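You operate a simulated robot arm through the tools that you are given. There is no shell and no other tool. Be economical: measure what you need, move in short steps, check, and stop when the job is done.

You run a simulated robot arm. Do the job below in one go: nothing can be reset, and whatever is moved stays where it is left.

## Task
Put one of the keys from the corner table on top of the flange there.

The check looks at the end state, three seconds after you hand in, the way a careful person would. Anything else that was tipped, shoved, dropped, spilled or broken makes it a failure.

## Robot
A 6-joint arm with a two-finger parallel gripper, fixed in place. Base frame: the origin is at the foot of the arm, x ahead of it, y to its left, z up; the work surface is at about z = 0.82. Units: m, degrees, N and s.
With the tool pointing down near the work surface it reaches from about 0.26 to 0.68 m from the base axis. Its first joint turns from -66.0 to 66.0 degrees. Payload 2.9 kg.
The tool frame sits at the grasp point between the pads (the TCP): z along the fingers, y along the line on which they close. The tips reach 0.03 m beyond it. The gripper opens to 0.11 m. The fingers are 0.02 m wide and 0.01 m thick; the gripper's body (0.048 by 0.112 m) begins 0.055 m behind the TCP.
Orientation is told as [roll, pitch, yaw] about the base's x, y, z axes, in that order, counted from this pose: with the fingers straight down and closing along the base's y, the tool's x points along the base's -x, its y along +y and its z along -z.

## Interface
- The arm moves only by the tool step_arm. Its argument "plan" is a list of rows, each a list of 3 entries, a list of its own where there are three numbers: the shift along the base's x, y, z in m, then the turn, a rotation vector about the base's x, y, z in degrees, then the gripper command, from -1 (shut) to 1 (fully open), values between in proportion. In form: [[[x, y, z], [wx, wy, wz], jaw], ...]. A call has 1 to 8 rows; each row shifts and turns the commanded pose from where the row before left it. Rows are played at 5 a second. More than 0.05 m and 8.6 degrees between two rows, or a gripper value outside its range, and nothing of the call is played. A pose out of reach is approached as far as the arm can. The call stops where the force on the tool passes 40 N (or 10 N more than at its start, if that is more) or the arm is blocked; 0.2 s more then pass. Each finger travels about 0.108 m/s and halts on what it meets, pressing with about 29 N; the grip force reading is that of the motor and also rises with nothing between the fingers. The clock runs only during rows and for 0.2 s after the last one: add rows that do not move to give the fingers time. The reply holds the time, the measured pose of the TCP, the force on the tool along the base axes, the opening and the grip force, in the units named above and with some noise.
- Cameras (640 x 400 px; columns grow to the right, rows downward): "scene" is fixed at [0.0633, 0.42, 1.3888]; the picture's right is [-0.87, -0.49, 0.00], its down [-0.27, 0.47, -0.84] and it looks along [0.41, -0.73, -0.55] (base axes); focal length 322 px, centre (320, 200). "wrist" rides on the gripper at [-0.036, 0, -0.057] in the tool frame; the picture's right is [0.00, -1.00, 0.00], its down [0.97, 0.00, -0.24] and it looks along [0.24, 0.00, 0.97] (tool axes); focal length 218 px, centre (320, 200).
- get_image(camera): a new picture of that camera. The clock stands still meanwhile.
- pixel_to_xyz(camera, pixels): for up to 12 pixels [column, row] of the newest picture of that camera ("zoom" is the newest enlarged one), the place [x, y, z] in the base frame of the surface seen there, good to about 0.003 m. The clock stands still meanwhile.
- close_up(camera, box): a new picture of the part [left, top, right, bottom] of that camera's present view, enlarged. The clock stands still meanwhile.
- close_job(): hands the job in; it is judged then, once.

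Go step by step. Measure first, check grasps and placings, and put right what went wrong. The budget is 60 turns and 20 pictures, counting those below and the enlarged ones. Unless the task says otherwise, let go and move clear before handing in, and close with one line.

The tools are called after "Request:" by a JSON object that holds its "method" and its "body". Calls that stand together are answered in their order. step_arm: Moves the arm, as the interface text tells. Its arguments: {"type":"object","properties":{"plan":{"type":"array"}},"required":["plan"]} The other tools are called the same way: get_image (camera) takes a picture; pixel_to_xyz (camera, pixels) gives the place of the surface under pixels of a picture; close_up (camera, box) takes an enlarged picture of a part of a camera's view; close_job () hands the job in.

At the start:

```text
t: 0.0
tool_pos: [0.3892, 0.0101, 1.0782]
tcp_rot: [0.0, 0.0, 0.0]
wrist_force: [0.7, -0.3, 0.1]
width: 0.11
grasp_force: 0.0
```

scene: 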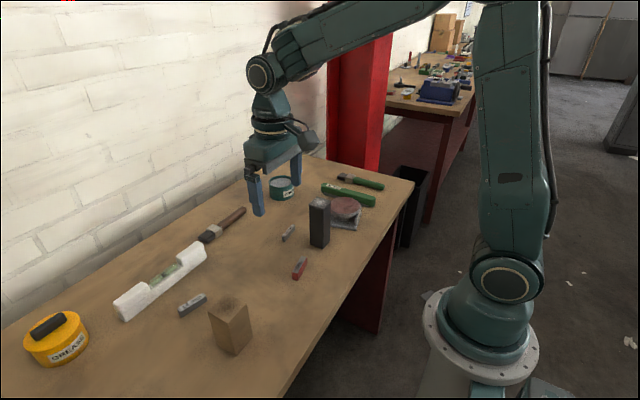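
wrist: 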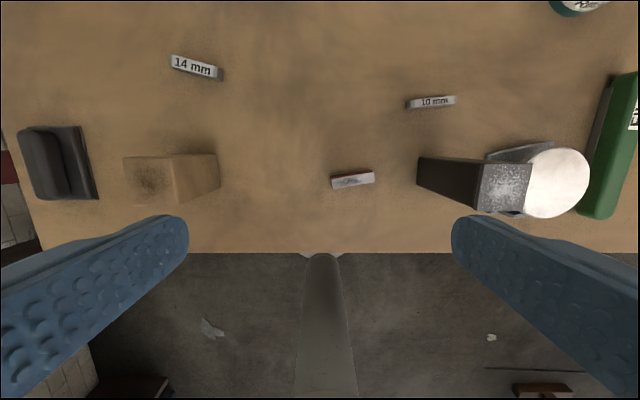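

The bench shows small bars marked "14 mm" and "10 mm", a red bar, and a round thing near scene pixel (345,210). I'll enlarge these to tell what the keys and the flange are.

Request:
{"method": "close_up", "body": {"camera": "scene", "box": [260, 160, 420, 290]}}

Request:
{"method": "close_up", "body": {"camera": "scene", "box": [100, 190, 330, 360]}}

Request:
{"method": "close_up", "body": {"camera": "wrist", "box": [320, 60, 640, 260]}}

```text
3.08 times, centred on (340, 225) of scene
```

zoom: 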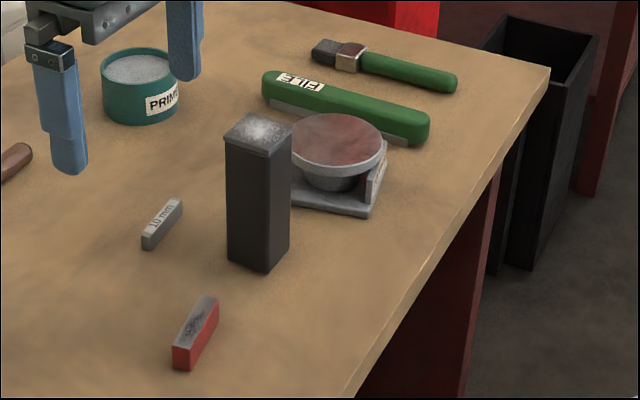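

```text
2.35 times, centred on (215, 275) of scene
```

zoom: 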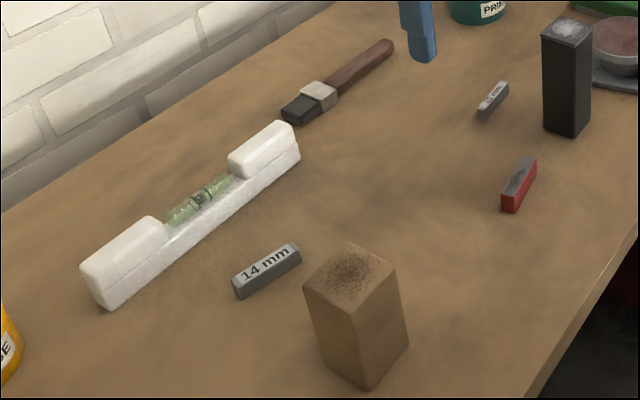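

```text
2.00 times, centred on (480, 160) of wrist
```

zoom: 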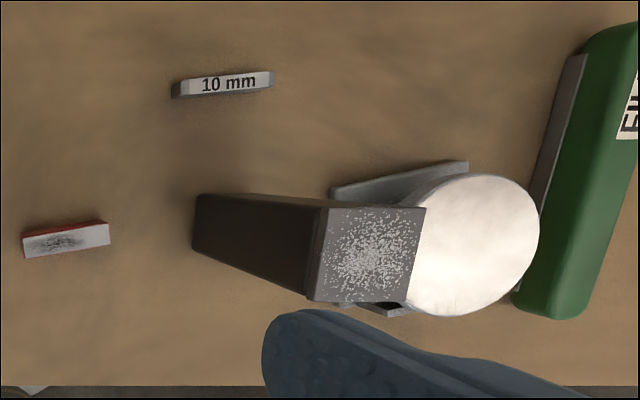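

The keys are the bars labelled "10 mm" and "14 mm"; the flange is the round disc behind the black post. I'll measure disc, post and the 10 mm key.

Request:
{"method": "pixel_to_xyz", "body": {"camera": "zoom", "pixels": [[470, 245], [480, 185], [475, 305], [530, 245], [435, 260], [325, 215], [420, 215], [405, 298], [318, 295], [178, 88], [228, 83], [272, 80]]}}

Request:
{"method": "pixel_to_xyz", "body": {"camera": "scene", "pixels": [[345, 207], [333, 203], [358, 207], [348, 199], [343, 214], [320, 203], [288, 233], [300, 268], [192, 304], [350, 197], [357, 225], [280, 181]]}}

Request:
{"method": "pixel_to_xyz", "body": {"camera": "wrist", "pixels": [[172, 62], [195, 69], [218, 74], [407, 104], [431, 102], [455, 99], [332, 183], [353, 181], [374, 177], [615, 145], [600, 210], [628, 80]]}}

```text
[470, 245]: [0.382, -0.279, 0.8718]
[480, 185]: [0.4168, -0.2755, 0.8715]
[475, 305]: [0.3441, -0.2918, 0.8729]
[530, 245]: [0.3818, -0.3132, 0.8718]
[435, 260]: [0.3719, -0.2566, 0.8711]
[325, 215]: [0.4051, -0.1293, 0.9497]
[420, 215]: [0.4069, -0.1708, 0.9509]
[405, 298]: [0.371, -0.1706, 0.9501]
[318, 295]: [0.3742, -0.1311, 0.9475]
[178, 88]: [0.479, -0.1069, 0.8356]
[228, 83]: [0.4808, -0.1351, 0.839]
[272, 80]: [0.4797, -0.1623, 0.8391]
```

```text
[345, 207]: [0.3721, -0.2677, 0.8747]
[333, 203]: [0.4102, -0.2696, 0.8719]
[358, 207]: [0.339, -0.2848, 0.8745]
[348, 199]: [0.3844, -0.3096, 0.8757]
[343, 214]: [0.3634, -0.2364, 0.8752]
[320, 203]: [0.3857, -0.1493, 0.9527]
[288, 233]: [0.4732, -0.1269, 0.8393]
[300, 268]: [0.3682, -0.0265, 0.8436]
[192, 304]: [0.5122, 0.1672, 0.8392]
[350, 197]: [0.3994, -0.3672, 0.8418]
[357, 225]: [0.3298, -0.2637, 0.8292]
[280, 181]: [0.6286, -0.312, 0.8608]
```

```text
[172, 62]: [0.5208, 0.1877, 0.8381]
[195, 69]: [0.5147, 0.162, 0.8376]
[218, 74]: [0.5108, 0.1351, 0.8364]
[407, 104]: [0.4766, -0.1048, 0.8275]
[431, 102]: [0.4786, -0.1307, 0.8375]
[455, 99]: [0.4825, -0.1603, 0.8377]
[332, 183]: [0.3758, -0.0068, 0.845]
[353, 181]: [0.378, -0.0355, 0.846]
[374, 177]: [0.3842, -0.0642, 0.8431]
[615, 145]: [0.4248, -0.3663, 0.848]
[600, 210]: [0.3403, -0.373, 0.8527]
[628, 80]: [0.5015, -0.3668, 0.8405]
```

Disc top is level at z 0.873, centre about (0.378,-0.277), and the 10 mm key lies close to the post (top 0.95), so I'd rather take the 14 mm key at about (0.515,0.162). I'll check what stands around that one.

Request:
{"method": "pixel_to_xyz", "body": {"camera": "scene", "pixels": [[180, 312], [205, 297], [182, 317], [206, 302], [209, 312], [251, 305], [234, 322], [229, 299], [204, 252], [160, 285], [130, 310], [205, 238]]}}

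Request:
{"method": "close_up", "body": {"camera": "wrist", "box": [100, 30, 260, 130]}}

```text
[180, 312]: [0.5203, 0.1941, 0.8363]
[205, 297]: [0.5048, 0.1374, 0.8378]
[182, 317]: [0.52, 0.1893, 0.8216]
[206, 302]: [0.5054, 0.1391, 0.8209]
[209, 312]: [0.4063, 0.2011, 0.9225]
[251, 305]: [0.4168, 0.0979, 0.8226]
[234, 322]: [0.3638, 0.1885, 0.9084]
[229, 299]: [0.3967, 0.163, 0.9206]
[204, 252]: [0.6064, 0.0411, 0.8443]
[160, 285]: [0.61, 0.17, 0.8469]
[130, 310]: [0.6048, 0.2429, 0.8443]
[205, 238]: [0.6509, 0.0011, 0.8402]
```

```text
4.00 times, centred on (180, 80) of wrist
```

zoom: 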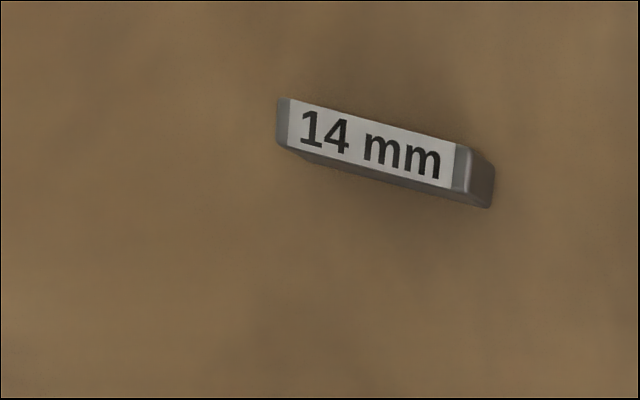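

Request:
{"method": "pixel_to_xyz", "body": {"camera": "zoom", "pixels": [[284, 104], [284, 142], [462, 150], [456, 186], [375, 128], [368, 158], [372, 144]]}}

```text
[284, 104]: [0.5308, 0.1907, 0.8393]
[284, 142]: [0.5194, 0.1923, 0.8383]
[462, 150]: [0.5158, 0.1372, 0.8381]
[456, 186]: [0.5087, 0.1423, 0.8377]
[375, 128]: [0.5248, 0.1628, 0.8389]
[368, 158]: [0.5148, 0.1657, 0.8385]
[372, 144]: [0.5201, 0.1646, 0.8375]
```

The 14 mm key centre is about (0.517,0.164), its long axis 14° off y toward +x, top z 0.838; neighbours are over 4 cm clear. I'll move above it, turning the gripper +76° so it closes across the key.

Request:
{"method": "step_arm", "body": {"plan": [[[0.0128, 0.0154, 0], [0, 0, 7.6], 0.1], [[0.0128, 0.0154, 0], [0, 0, 7.6], 0.1], [[0.0128, 0.0154, 0], [0, 0, 7.6], 0.1], [[0.0128, 0.0154, 0], [0, 0, 7.6], 0.1], [[0.0128, 0.0154, 0], [0, 0, 7.6], 0.1], [[0.0128, 0.0154, 0], [0, 0, 7.6], 0.1], [[0.0128, 0.0154, 0], [0, 0, 7.6], 0.1], [[0.0128, 0.0154, 0], [0, 0, 7.6], 0.1]]}}

Request:
{"method": "step_arm", "body": {"plan": [[[0.0128, 0.0154, -0.02], [0, 0, 7.6], 0.1], [[0.0128, 0.0154, -0.03], [0, 0, 7.6], 0.1], [[0, 0, -0.04], [0, 0, 0], 0.1], [[0, 0, -0.038], [0, 0, 0], 0.1], [[0, 0, 0], [0, 0, 0], 0.1]]}}

Request:
{"method": "get_image", "body": {"camera": "wrist"}}

```text
t: 1.8
tool_pos: [0.4909, 0.1331, 1.0775]
tcp_rot: [0.0, -0.1, 61.0]
wrist_force: [-0.6, 0.7, 0.3]
width: 0.0605
grasp_force: 0.0
```

```text
t: 3.0
tool_pos: [0.5163, 0.1648, 0.9526]
tcp_rot: [0.0, 0.0, 76.0]
wrist_force: [-0.1, 0.0, 0.0]
width: 0.0606
grasp_force: 0.0
```

```text
13 pictures are left
```

wrist: 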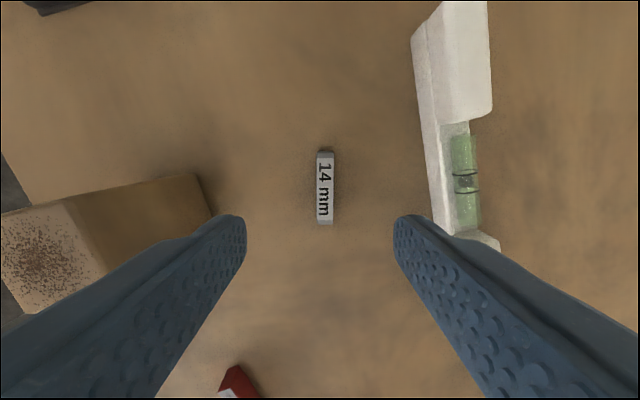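

The key at (325,150)-(325,224) lines up with the fingers, slightly right of centre. I'll measure its ends to trim the position.

Request:
{"method": "pixel_to_xyz", "body": {"camera": "wrist", "pixels": [[325, 154], [325, 188], [325, 220], [317, 190], [333, 190], [215, 205], [430, 200], [205, 180]]}}

```text
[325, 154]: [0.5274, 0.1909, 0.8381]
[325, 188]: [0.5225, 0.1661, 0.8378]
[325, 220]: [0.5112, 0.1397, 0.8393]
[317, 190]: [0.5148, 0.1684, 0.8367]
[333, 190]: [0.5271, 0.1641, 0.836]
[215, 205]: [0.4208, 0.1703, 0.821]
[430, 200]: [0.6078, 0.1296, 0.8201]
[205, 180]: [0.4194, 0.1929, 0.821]
```

Key centre is about (0.520,0.1655), so I shift 3.5 mm in x, then descend until the tips are about 4 mm above the bench and close.

Request:
{"method": "step_arm", "body": {"plan": [[[0.0035, 0.001, -0.03], [0, 0, 0], 0.1], [[0, 0, -0.03], [0, 0, 0], 0.1], [[0, 0, -0.025], [0, 0, 0], 0.1], [[0, 0, -0.013], [0, 0, 0], 0.1], [[0, 0, 0], [0, 0, 0], 0.1]]}}

Request:
{"method": "step_arm", "body": {"plan": [[[0, 0, 0], [0, 0, 0], -0.4], [[0, 0, 0], [0, 0, 0], -1], [[0, 0, 0], [0, 0, 0], -1], [[0, 0, 0], [0, 0, 0], -1]]}}

```text
t: 4.2
tool_pos: [0.52, 0.1651, 0.8525]
tcp_rot: [0.0, 0.0, 76.0]
wrist_force: [0.2, -0.5, 1.1]
width: 0.0605
grasp_force: 0.1
```

```text
t: 5.2
tool_pos: [0.5182, 0.1662, 0.8525]
tcp_rot: [0.1, 0.0, 76.0]
wrist_force: [-0.2, 0.2, -0.7]
width: 0.0135
grasp_force: 28.4
```

The fingers stopped at 13.5 mm with 28 N, so the key is held. Lift it well clear of the post and look.

Request:
{"method": "step_arm", "body": {"plan": [[[0, 0, 0.02], [0, 0, 0], -1], [[0, 0, 0.04], [0, 0, 0], -1], [[0, 0, 0.045], [0, 0, 0], -1], [[0, 0, 0.045], [0, 0, 0], -1], [[0, 0, 0.045], [0, 0, 0], -1], [[0, 0, 0], [0, 0, 0], -1]]}}

Request:
{"method": "get_image", "body": {"camera": "wrist"}}

```text
t: 6.6
tool_pos: [0.518, 0.1678, 1.0469]
tcp_rot: [-0.1, 0.1, 76.1]
wrist_force: [-0.3, -0.1, -0.8]
width: 0.0001
grasp_force: 29.2
```

```text
12 pictures are left
```

wrist: 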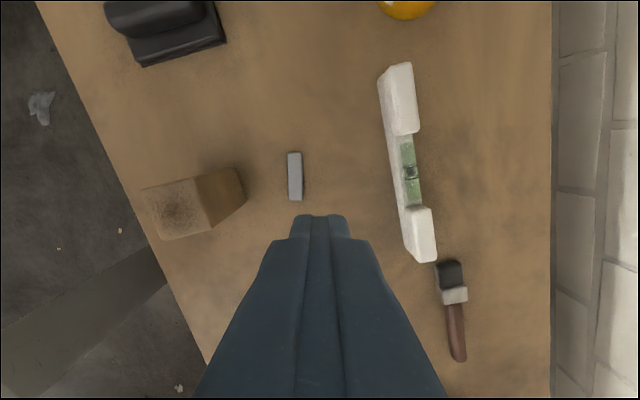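

The opening went to 0: the key slipped out and now lies at (295,176), label no longer up. I'll enlarge it and measure.

Request:
{"method": "close_up", "body": {"camera": "wrist", "box": [240, 120, 368, 200]}}

Request:
{"method": "close_up", "body": {"camera": "scene", "box": [140, 250, 268, 350]}}

Request:
{"method": "pixel_to_xyz", "body": {"camera": "wrist", "pixels": [[294, 155], [295, 176], [296, 197], [289, 176], [301, 176], [302, 196], [290, 198], [288, 155], [300, 155]]}}

```text
5.00 times, centred on (304, 160) of wrist
```

zoom: 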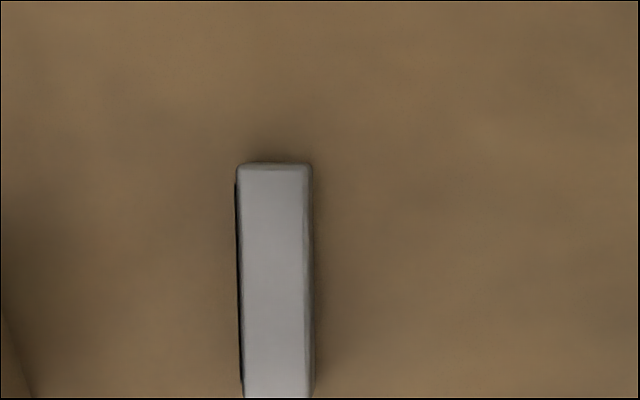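

```text
4.00 times, centred on (204, 300) of scene
```

zoom: 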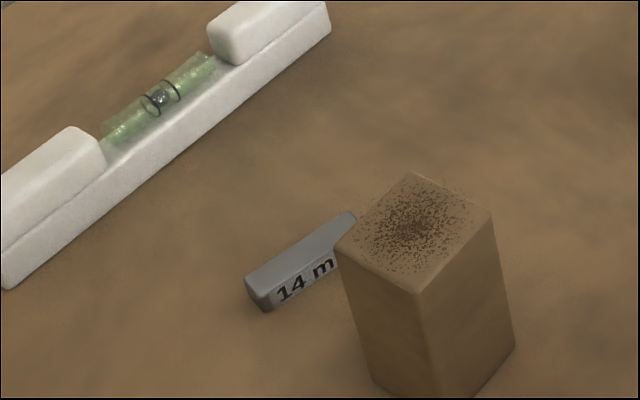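

```text
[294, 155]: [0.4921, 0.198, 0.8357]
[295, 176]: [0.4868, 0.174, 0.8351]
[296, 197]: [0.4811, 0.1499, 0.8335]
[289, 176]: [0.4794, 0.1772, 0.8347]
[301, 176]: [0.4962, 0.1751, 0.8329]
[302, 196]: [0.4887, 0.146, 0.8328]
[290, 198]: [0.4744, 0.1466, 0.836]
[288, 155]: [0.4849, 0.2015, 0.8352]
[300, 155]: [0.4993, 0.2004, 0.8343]
```

The key rolled on its side (now about 18 mm wide, 14 mm high) at (0.487,0.174), nearer the wooden block. Before retrying I measure the block's top corners for clearance.

Request:
{"method": "pixel_to_xyz", "body": {"camera": "zoom", "pixels": [[415, 178], [485, 213], [416, 287], [343, 243], [375, 210], [370, 380], [300, 252], [262, 305], [325, 222], [348, 214], [250, 287], [345, 225]]}}

Request:
{"method": "pixel_to_xyz", "body": {"camera": "wrist", "pixels": [[243, 172], [245, 198], [247, 190], [222, 212], [198, 179], [208, 220], [147, 190], [160, 238]]}}

```text
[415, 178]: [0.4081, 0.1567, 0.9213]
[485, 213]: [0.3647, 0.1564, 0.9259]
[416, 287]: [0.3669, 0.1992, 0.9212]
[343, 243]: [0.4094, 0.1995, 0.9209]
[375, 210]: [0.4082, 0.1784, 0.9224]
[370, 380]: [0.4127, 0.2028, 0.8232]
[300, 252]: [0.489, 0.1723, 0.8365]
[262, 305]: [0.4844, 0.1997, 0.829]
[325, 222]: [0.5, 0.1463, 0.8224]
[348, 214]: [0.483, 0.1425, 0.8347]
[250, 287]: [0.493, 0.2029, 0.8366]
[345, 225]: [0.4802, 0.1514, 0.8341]
```

```text
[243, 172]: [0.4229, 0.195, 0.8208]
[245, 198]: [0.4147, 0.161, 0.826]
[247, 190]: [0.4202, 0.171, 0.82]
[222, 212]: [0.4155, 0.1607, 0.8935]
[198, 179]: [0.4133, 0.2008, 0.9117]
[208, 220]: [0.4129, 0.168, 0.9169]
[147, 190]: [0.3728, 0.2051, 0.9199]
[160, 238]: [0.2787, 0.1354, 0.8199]
```

Block face is at x≈0.414 and the gripper body would reach 0.427, so there's enough room. I move above the key, turn 3° more, open to 60 mm.

Request:
{"method": "step_arm", "body": {"plan": [[[-0.01, 0.003, 0], [0, 0, 1.5], 0.1], [[-0.011, 0.003, 0], [0, 0, 1.5], 0.1], [[-0.01, 0.002, 0], [0, 0, 0], 0.1], [[0, 0, -0.04], [0, 0, 0], 0.1], [[0, 0, -0.04], [0, 0, 0], 0.1], [[0, 0, 0], [0, 0, 0], 0.1]]}}

Request:
{"method": "get_image", "body": {"camera": "wrist"}}

Request:
{"method": "pixel_to_xyz", "body": {"camera": "wrist", "pixels": [[320, 155], [320, 170], [320, 190], [320, 205], [320, 215], [312, 190], [328, 190]]}}

```text
t: 8.0
tool_pos: [0.4907, 0.1728, 0.9657]
tcp_rot: [0.0, -0.1, 79.0]
wrist_force: [0.4, 0.1, 0.3]
width: 0.0607
grasp_force: 0.0
```

```text
9 pictures are left
```

wrist: 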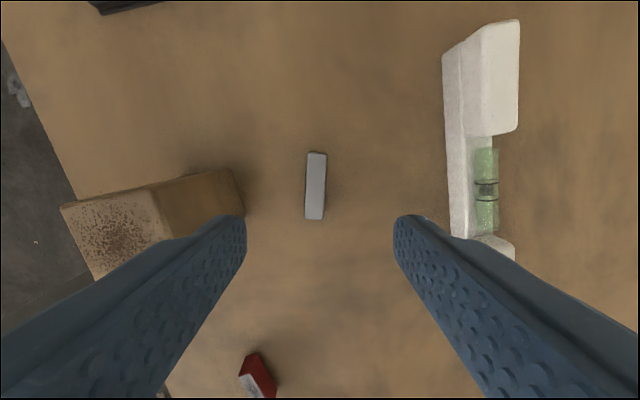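

```text
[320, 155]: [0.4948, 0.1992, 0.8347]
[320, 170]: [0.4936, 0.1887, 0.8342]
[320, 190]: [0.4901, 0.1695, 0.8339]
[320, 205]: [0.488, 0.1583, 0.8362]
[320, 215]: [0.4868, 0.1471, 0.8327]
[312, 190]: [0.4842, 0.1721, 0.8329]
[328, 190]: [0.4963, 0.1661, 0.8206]
```

The key (305–327, 153–219) is nearly centred, tilted about 1.7° clockwise; I trim −2.5 mm x and −1.7° and descend to tips just above the bench, then close slowly.

Request:
{"method": "step_arm", "body": {"plan": [[[-0.0025, 0, -0.03], [0, 0, -1.7], 0.0], [[0, 0, -0.03], [0, 0, 0], 0.0], [[0, 0, -0.03], [0, 0, 0], 0.0], [[0, 0, -0.018], [0, 0, 0], 0.0], [[0, 0, -0.0065], [0, 0, 0], 0.0], [[0, 0, 0], [0, 0, 0], 0.0]]}}

Request:
{"method": "step_arm", "body": {"plan": [[[0, 0, 0], [0, 0, 0], -0.3], [[0, 0, 0], [0, 0, 0], -0.6], [[0, 0, 0], [0, 0, 0], -1], [[0, 0, 0], [0, 0, 0], -1], [[0, 0, 0], [0, 0, 0], -1], [[0, 0, 0], [0, 0, 0], -1]]}}

Request:
{"method": "step_arm", "body": {"plan": [[[0, 0, 0.003], [0, 0, 0], -1], [[0, 0, 0.004], [0, 0, 0], -1], [[0, 0, 0.005], [0, 0, 0], -1], [[0, 0, 0], [0, 0, 0], -1]]}}

```text
t: 9.4
tool_pos: [0.4896, 0.1722, 0.8527]
tcp_rot: [0.0, 0.0, 77.2]
wrist_force: [-0.4, -0.3, -0.1]
width: 0.0551
grasp_force: 0.1
```

```text
t: 10.8
tool_pos: [0.4889, 0.1709, 0.8525]
tcp_rot: [0.0, 0.1, 77.4]
wrist_force: [0.0, 0.1, 0.1]
width: 0.0173
grasp_force: 29.0
```

```text
t: 11.8
tool_pos: [0.4867, 0.1719, 0.8664]
tcp_rot: [-0.1, 0.0, 77.3]
wrist_force: [0.3, -0.8, -1.8]
width: 0.0176
grasp_force: 28.8
```

Raised 14 mm and the opening stays at 17.5 mm with the weight showing; it holds. I continue lifting gently and look.

Request:
{"method": "step_arm", "body": {"plan": [[[0, 0, 0.006], [0, 0, 0], -1], [[0, 0, 0.008], [0, 0, 0], -1], [[0, 0, 0.01], [0, 0, 0], -1], [[0, 0, 0.01], [0, 0, 0], -1], [[0, 0, 0], [0, 0, 0], -1]]}}

Request:
{"method": "get_image", "body": {"camera": "wrist"}}

```text
t: 13.0
tool_pos: [0.4871, 0.1746, 0.9]
tcp_rot: [-0.1, 0.0, 77.3]
wrist_force: [0.0, 0.1, -0.7]
width: 0.0174
grasp_force: 28.8
```

```text
8 pictures are left
```

wrist: 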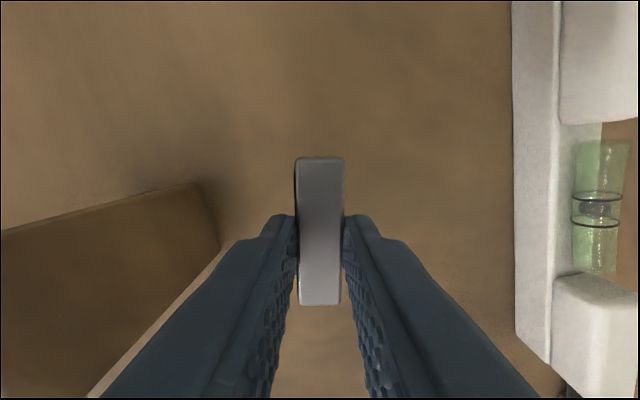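

The key (294–346, 157–305) is squarely held. I keep lifting gently to clear the post.

Request:
{"method": "step_arm", "body": {"plan": [[[0, 0, 0.01], [0, 0, 0], -1], [[0, 0, 0.02], [0, 0, 0], -1], [[0, 0, 0.02], [0, 0, 0], -1], [[0, 0, 0.02], [0, 0, 0], -1], [[0, 0, 0.02], [0, 0, 0], -1], [[0, 0, 0.02], [0, 0, 0], -1], [[0, 0, 0.01], [0, 0, 0], -1], [[0, 0, 0], [0, 0, 0], -1]]}}

Request:
{"method": "pixel_to_xyz", "body": {"camera": "wrist", "pixels": [[320, 165], [320, 230], [320, 298], [303, 200], [337, 200]]}}

```text
t: 14.8
tool_pos: [0.4863, 0.1726, 1.0193]
tcp_rot: [0.0, 0.0, 77.3]
wrist_force: [0.2, -0.6, -0.5]
width: 0.0172
grasp_force: 28.8
```

```text
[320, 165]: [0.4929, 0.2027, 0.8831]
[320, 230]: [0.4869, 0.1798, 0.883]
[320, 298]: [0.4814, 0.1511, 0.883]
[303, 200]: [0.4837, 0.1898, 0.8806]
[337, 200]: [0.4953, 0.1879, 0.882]
```

Key hangs level, its bottom 31 mm below TCP and centre ~3.5 mm to +y. Now carry it toward the flange at this height (38 mm above the post).

Request:
{"method": "step_arm", "body": {"plan": [[[-0.0035, -0.014, 0], [0, 0, 0], -1], [[-0.007, -0.028, 0], [0, 0, 0], -1], [[-0.007, -0.0285, 0], [0, 0, 0], -1], [[-0.007, -0.0285, 0], [0, 0, 0], -1], [[-0.007, -0.0285, 0], [0, 0, 0], -1], [[-0.007, -0.0285, 0], [0, 0, 0], -1], [[-0.007, -0.0285, 0], [0, 0, 0], -1], [[-0.007, -0.0285, 0], [0, 0, 0], -1]]}}

Request:
{"method": "step_arm", "body": {"plan": [[[-0.007, -0.0285, 0], [0, 0, 0], -1], [[-0.007, -0.0285, 0], [0, 0, 0], -1], [[-0.007, -0.0285, 0], [0, 0, 0], -1], [[-0.007, -0.0285, 0], [0, 0, 0], -1], [[-0.007, -0.0285, 0], [0, 0, 0], -1], [[-0.007, -0.0285, 0], [0, 0, 0], -1], [[-0.007, -0.0285, 0], [0, 0, 0], -1], [[-0.007, -0.0285, 0], [0, 0, 0], -1]]}}

Request:
{"method": "step_arm", "body": {"plan": [[[0, -0.01, 0], [0, 0, 0], -1], [[0, 0, 0], [0, 0, 0], -1], [[0, 0, 0], [0, 0, 0], -1]]}}

Request:
{"method": "get_image", "body": {"camera": "wrist"}}

```text
t: 16.6
tool_pos: [0.4343, -0.0421, 1.0203]
tcp_rot: [-0.1, 0.0, 77.3]
wrist_force: [-0.3, -0.2, 0.0]
width: 0.0172
grasp_force: 28.8
```

```text
t: 18.4
tool_pos: [0.3788, -0.2706, 1.0221]
tcp_rot: [-0.1, 0.0, 77.3]
wrist_force: [1.4, 0.5, 0.1]
width: 0.0174
grasp_force: 29.4
```

```text
t: 19.2
tool_pos: [0.3798, -0.2793, 1.021]
tcp_rot: [0.0, -0.1, 77.3]
wrist_force: [0.2, -0.8, -1.8]
width: 0.0176
grasp_force: 29.1
```

```text
7 pictures are left
```

wrist: 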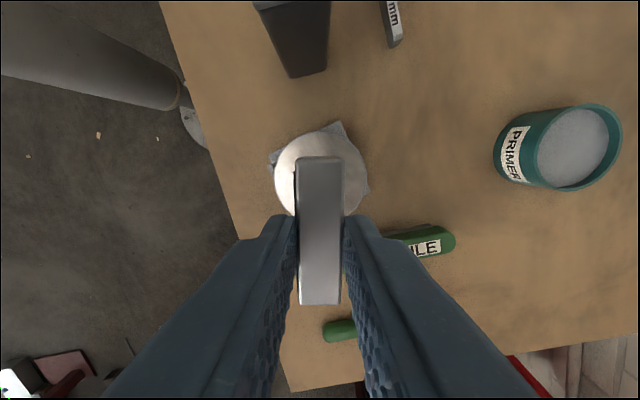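

The key is still held over the disc (275–366, 132–215). I measure the disc edges to confirm its centre.

Request:
{"method": "pixel_to_xyz", "body": {"camera": "wrist", "pixels": [[277, 175], [363, 175], [320, 134], [290, 148], [350, 145], [285, 208], [352, 208], [320, 165], [320, 230], [320, 300]]}}

```text
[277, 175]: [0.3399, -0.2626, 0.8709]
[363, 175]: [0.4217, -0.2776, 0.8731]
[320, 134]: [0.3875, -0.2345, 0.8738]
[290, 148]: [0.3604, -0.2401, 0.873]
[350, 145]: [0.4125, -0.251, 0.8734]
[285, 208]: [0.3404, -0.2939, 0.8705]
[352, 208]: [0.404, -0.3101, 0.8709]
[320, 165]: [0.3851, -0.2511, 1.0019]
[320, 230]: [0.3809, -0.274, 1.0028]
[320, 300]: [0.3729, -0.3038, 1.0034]
```

Disc centre is about (0.379,-0.275) and the key centre (0.379,-0.277): well centred. Lower to about 10 mm above the disc.

Request:
{"method": "step_arm", "body": {"plan": [[[0, 0.001, -0.012], [0, 0, 0], -1], [[0, 0.001, -0.02], [0, 0, 0], -1], [[0, 0, -0.02], [0, 0, 0], -1], [[0, 0, -0.02], [0, 0, 0], -1], [[0, 0, -0.02], [0, 0, 0], -1], [[0, 0, -0.012], [0, 0, 0], -1], [[0, 0, 0], [0, 0, 0], -1]]}}

Request:
{"method": "close_up", "body": {"camera": "scene", "box": [280, 140, 408, 220]}}

```text
t: 20.8
tool_pos: [0.3794, -0.2758, 0.9163]
tcp_rot: [0.0, 0.0, 77.3]
wrist_force: [0.0, -0.7, -1.1]
width: 0.0174
grasp_force: 29.4
```

```text
5.00 times, centred on (344, 180) of scene
```

zoom: 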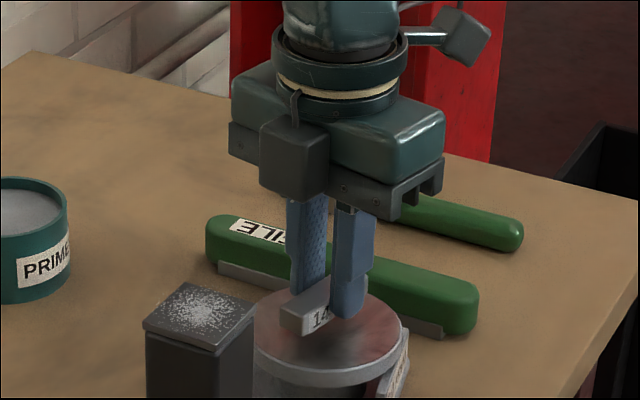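

All clear and the key is about 12 mm above the disc. I lower in small steps, watching for contact.

Request:
{"method": "step_arm", "body": {"plan": [[[0, 0, -0.004], [0, 0, 0], -1], [[0, 0, -0.004], [0, 0, 0], -1], [[0, 0, -0.002], [0, 0, 0], -1], [[0, 0, 0], [0, 0, 0], -1]]}}

Request:
{"method": "step_arm", "body": {"plan": [[[0, 0, -0.001], [0, 0, 0], -1], [[0, 0, 0], [0, 0, 0], -1]]}}

```text
t: 21.8
tool_pos: [0.3774, -0.2761, 0.9051]
tcp_rot: [0.1, 0.1, 77.3]
wrist_force: [0.3, -0.2, -2.0]
width: 0.0177
grasp_force: 29.1
```

```text
t: 22.4
tool_pos: [0.3779, -0.2766, 0.9059]
tcp_rot: [0.0, -0.1, 77.4]
wrist_force: [-0.5, 0.8, 5.7]
width: 0.0174
grasp_force: 29.4
```

The upward force rose to 5.7 N, so the key rests on the disc. I open gently to let it go.

Request:
{"method": "step_arm", "body": {"plan": [[[0, 0, 0], [0, 0, 0], -0.6], [[0, 0, 0], [0, 0, 0], -0.5], [[0, 0, 0], [0, 0, 0], -0.35], [[0, 0, 0], [0, 0, 0], -0.3], [[0, 0, 0], [0, 0, 0], -0.3]]}}

Request:
{"method": "step_arm", "body": {"plan": [[[0, 0, 0.01], [0, 0, 0], -0.3], [[0, 0, 0.02], [0, 0, 0], -0.3], [[0, 0, 0.03], [0, 0, 0], -0.3], [[0, 0, 0.04], [0, 0, 0], -0.3], [[0, 0, 0.04], [0, 0, 0], -0.3], [[0, 0, 0], [0, 0, 0], -0.3]]}}

Request:
{"method": "close_up", "body": {"camera": "scene", "box": [260, 160, 420, 260]}}

Request:
{"method": "get_image", "body": {"camera": "wrist"}}

```text
t: 23.6
tool_pos: [0.378, -0.2773, 0.9043]
tcp_rot: [0.0, 0.1, 77.3]
wrist_force: [-0.8, -0.1, 0.9]
width: 0.0385
grasp_force: 0.0
```

```text
t: 25.0
tool_pos: [0.3788, -0.2746, 1.0468]
tcp_rot: [0.0, 0.0, 77.3]
wrist_force: [-0.2, -0.3, 0.0]
width: 0.0385
grasp_force: 0.0
```

```text
4.00 times, centred on (340, 210) of scene
```

zoom: 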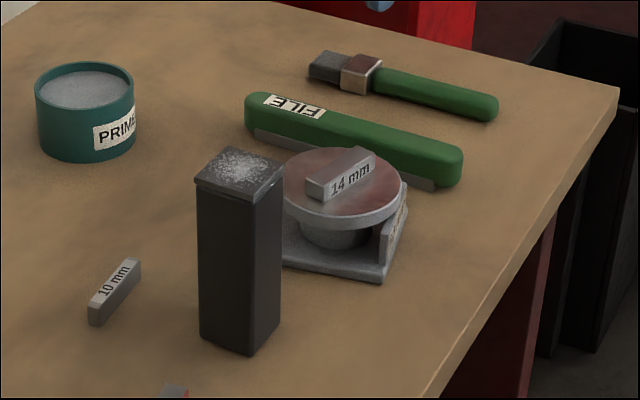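

```text
4 pictures are left
```

wrist: 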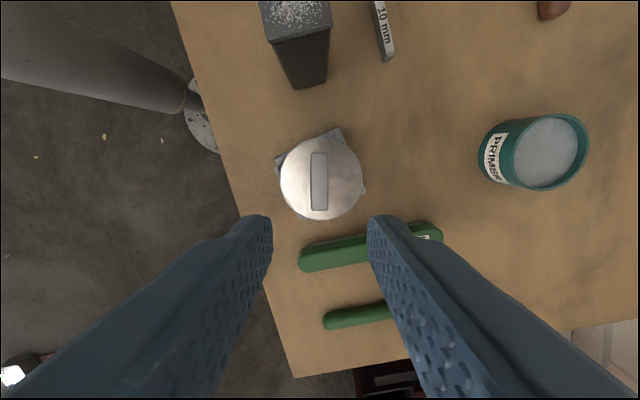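

The 14 mm key lies flat at the centre of the disc and nothing else has moved. The stand carries a label at zoom (397,215); I read it to be sure of the flange.

Request:
{"method": "close_up", "body": {"camera": "scene", "box": [325, 190, 373, 235]}}

Request:
{"method": "get_image", "body": {"camera": "scene"}}

```text
8.89 times, centred on (349, 212) of scene
```

zoom: 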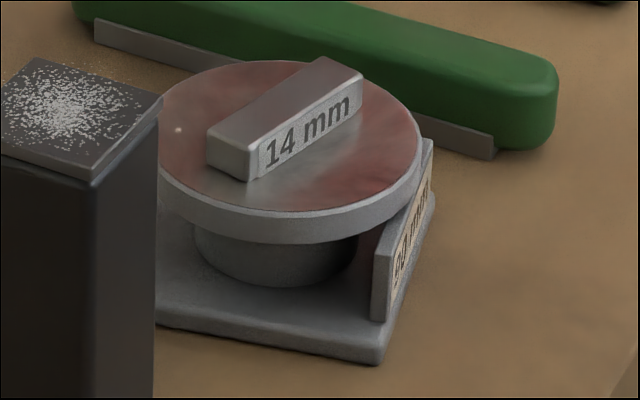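

```text
2 pictures are left
```

scene: 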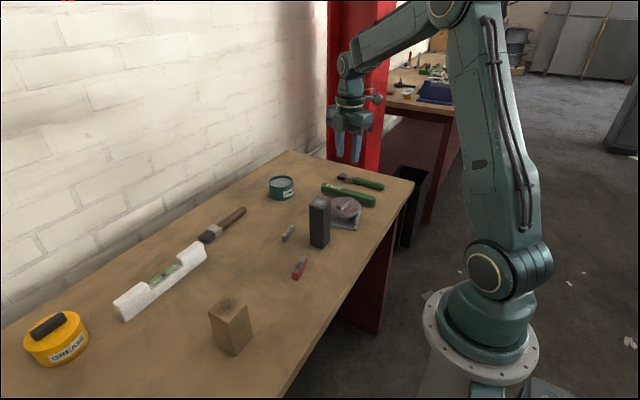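

The disc on its hub and plate (size label on the side) is the flange. The key lies flat on it, everything else is in place and the gripper is clear, so I hand in.

Request:
{"method": "close_job", "body": {}}

```text
The job is handed in.
```

The 14 mm key is lying flat on the centre of the flange, the gripper is clear, and nothing else on the table was moved. On the first lift the key slipped out of the fingers and landed on its side on the bench, so its label now faces sideways.
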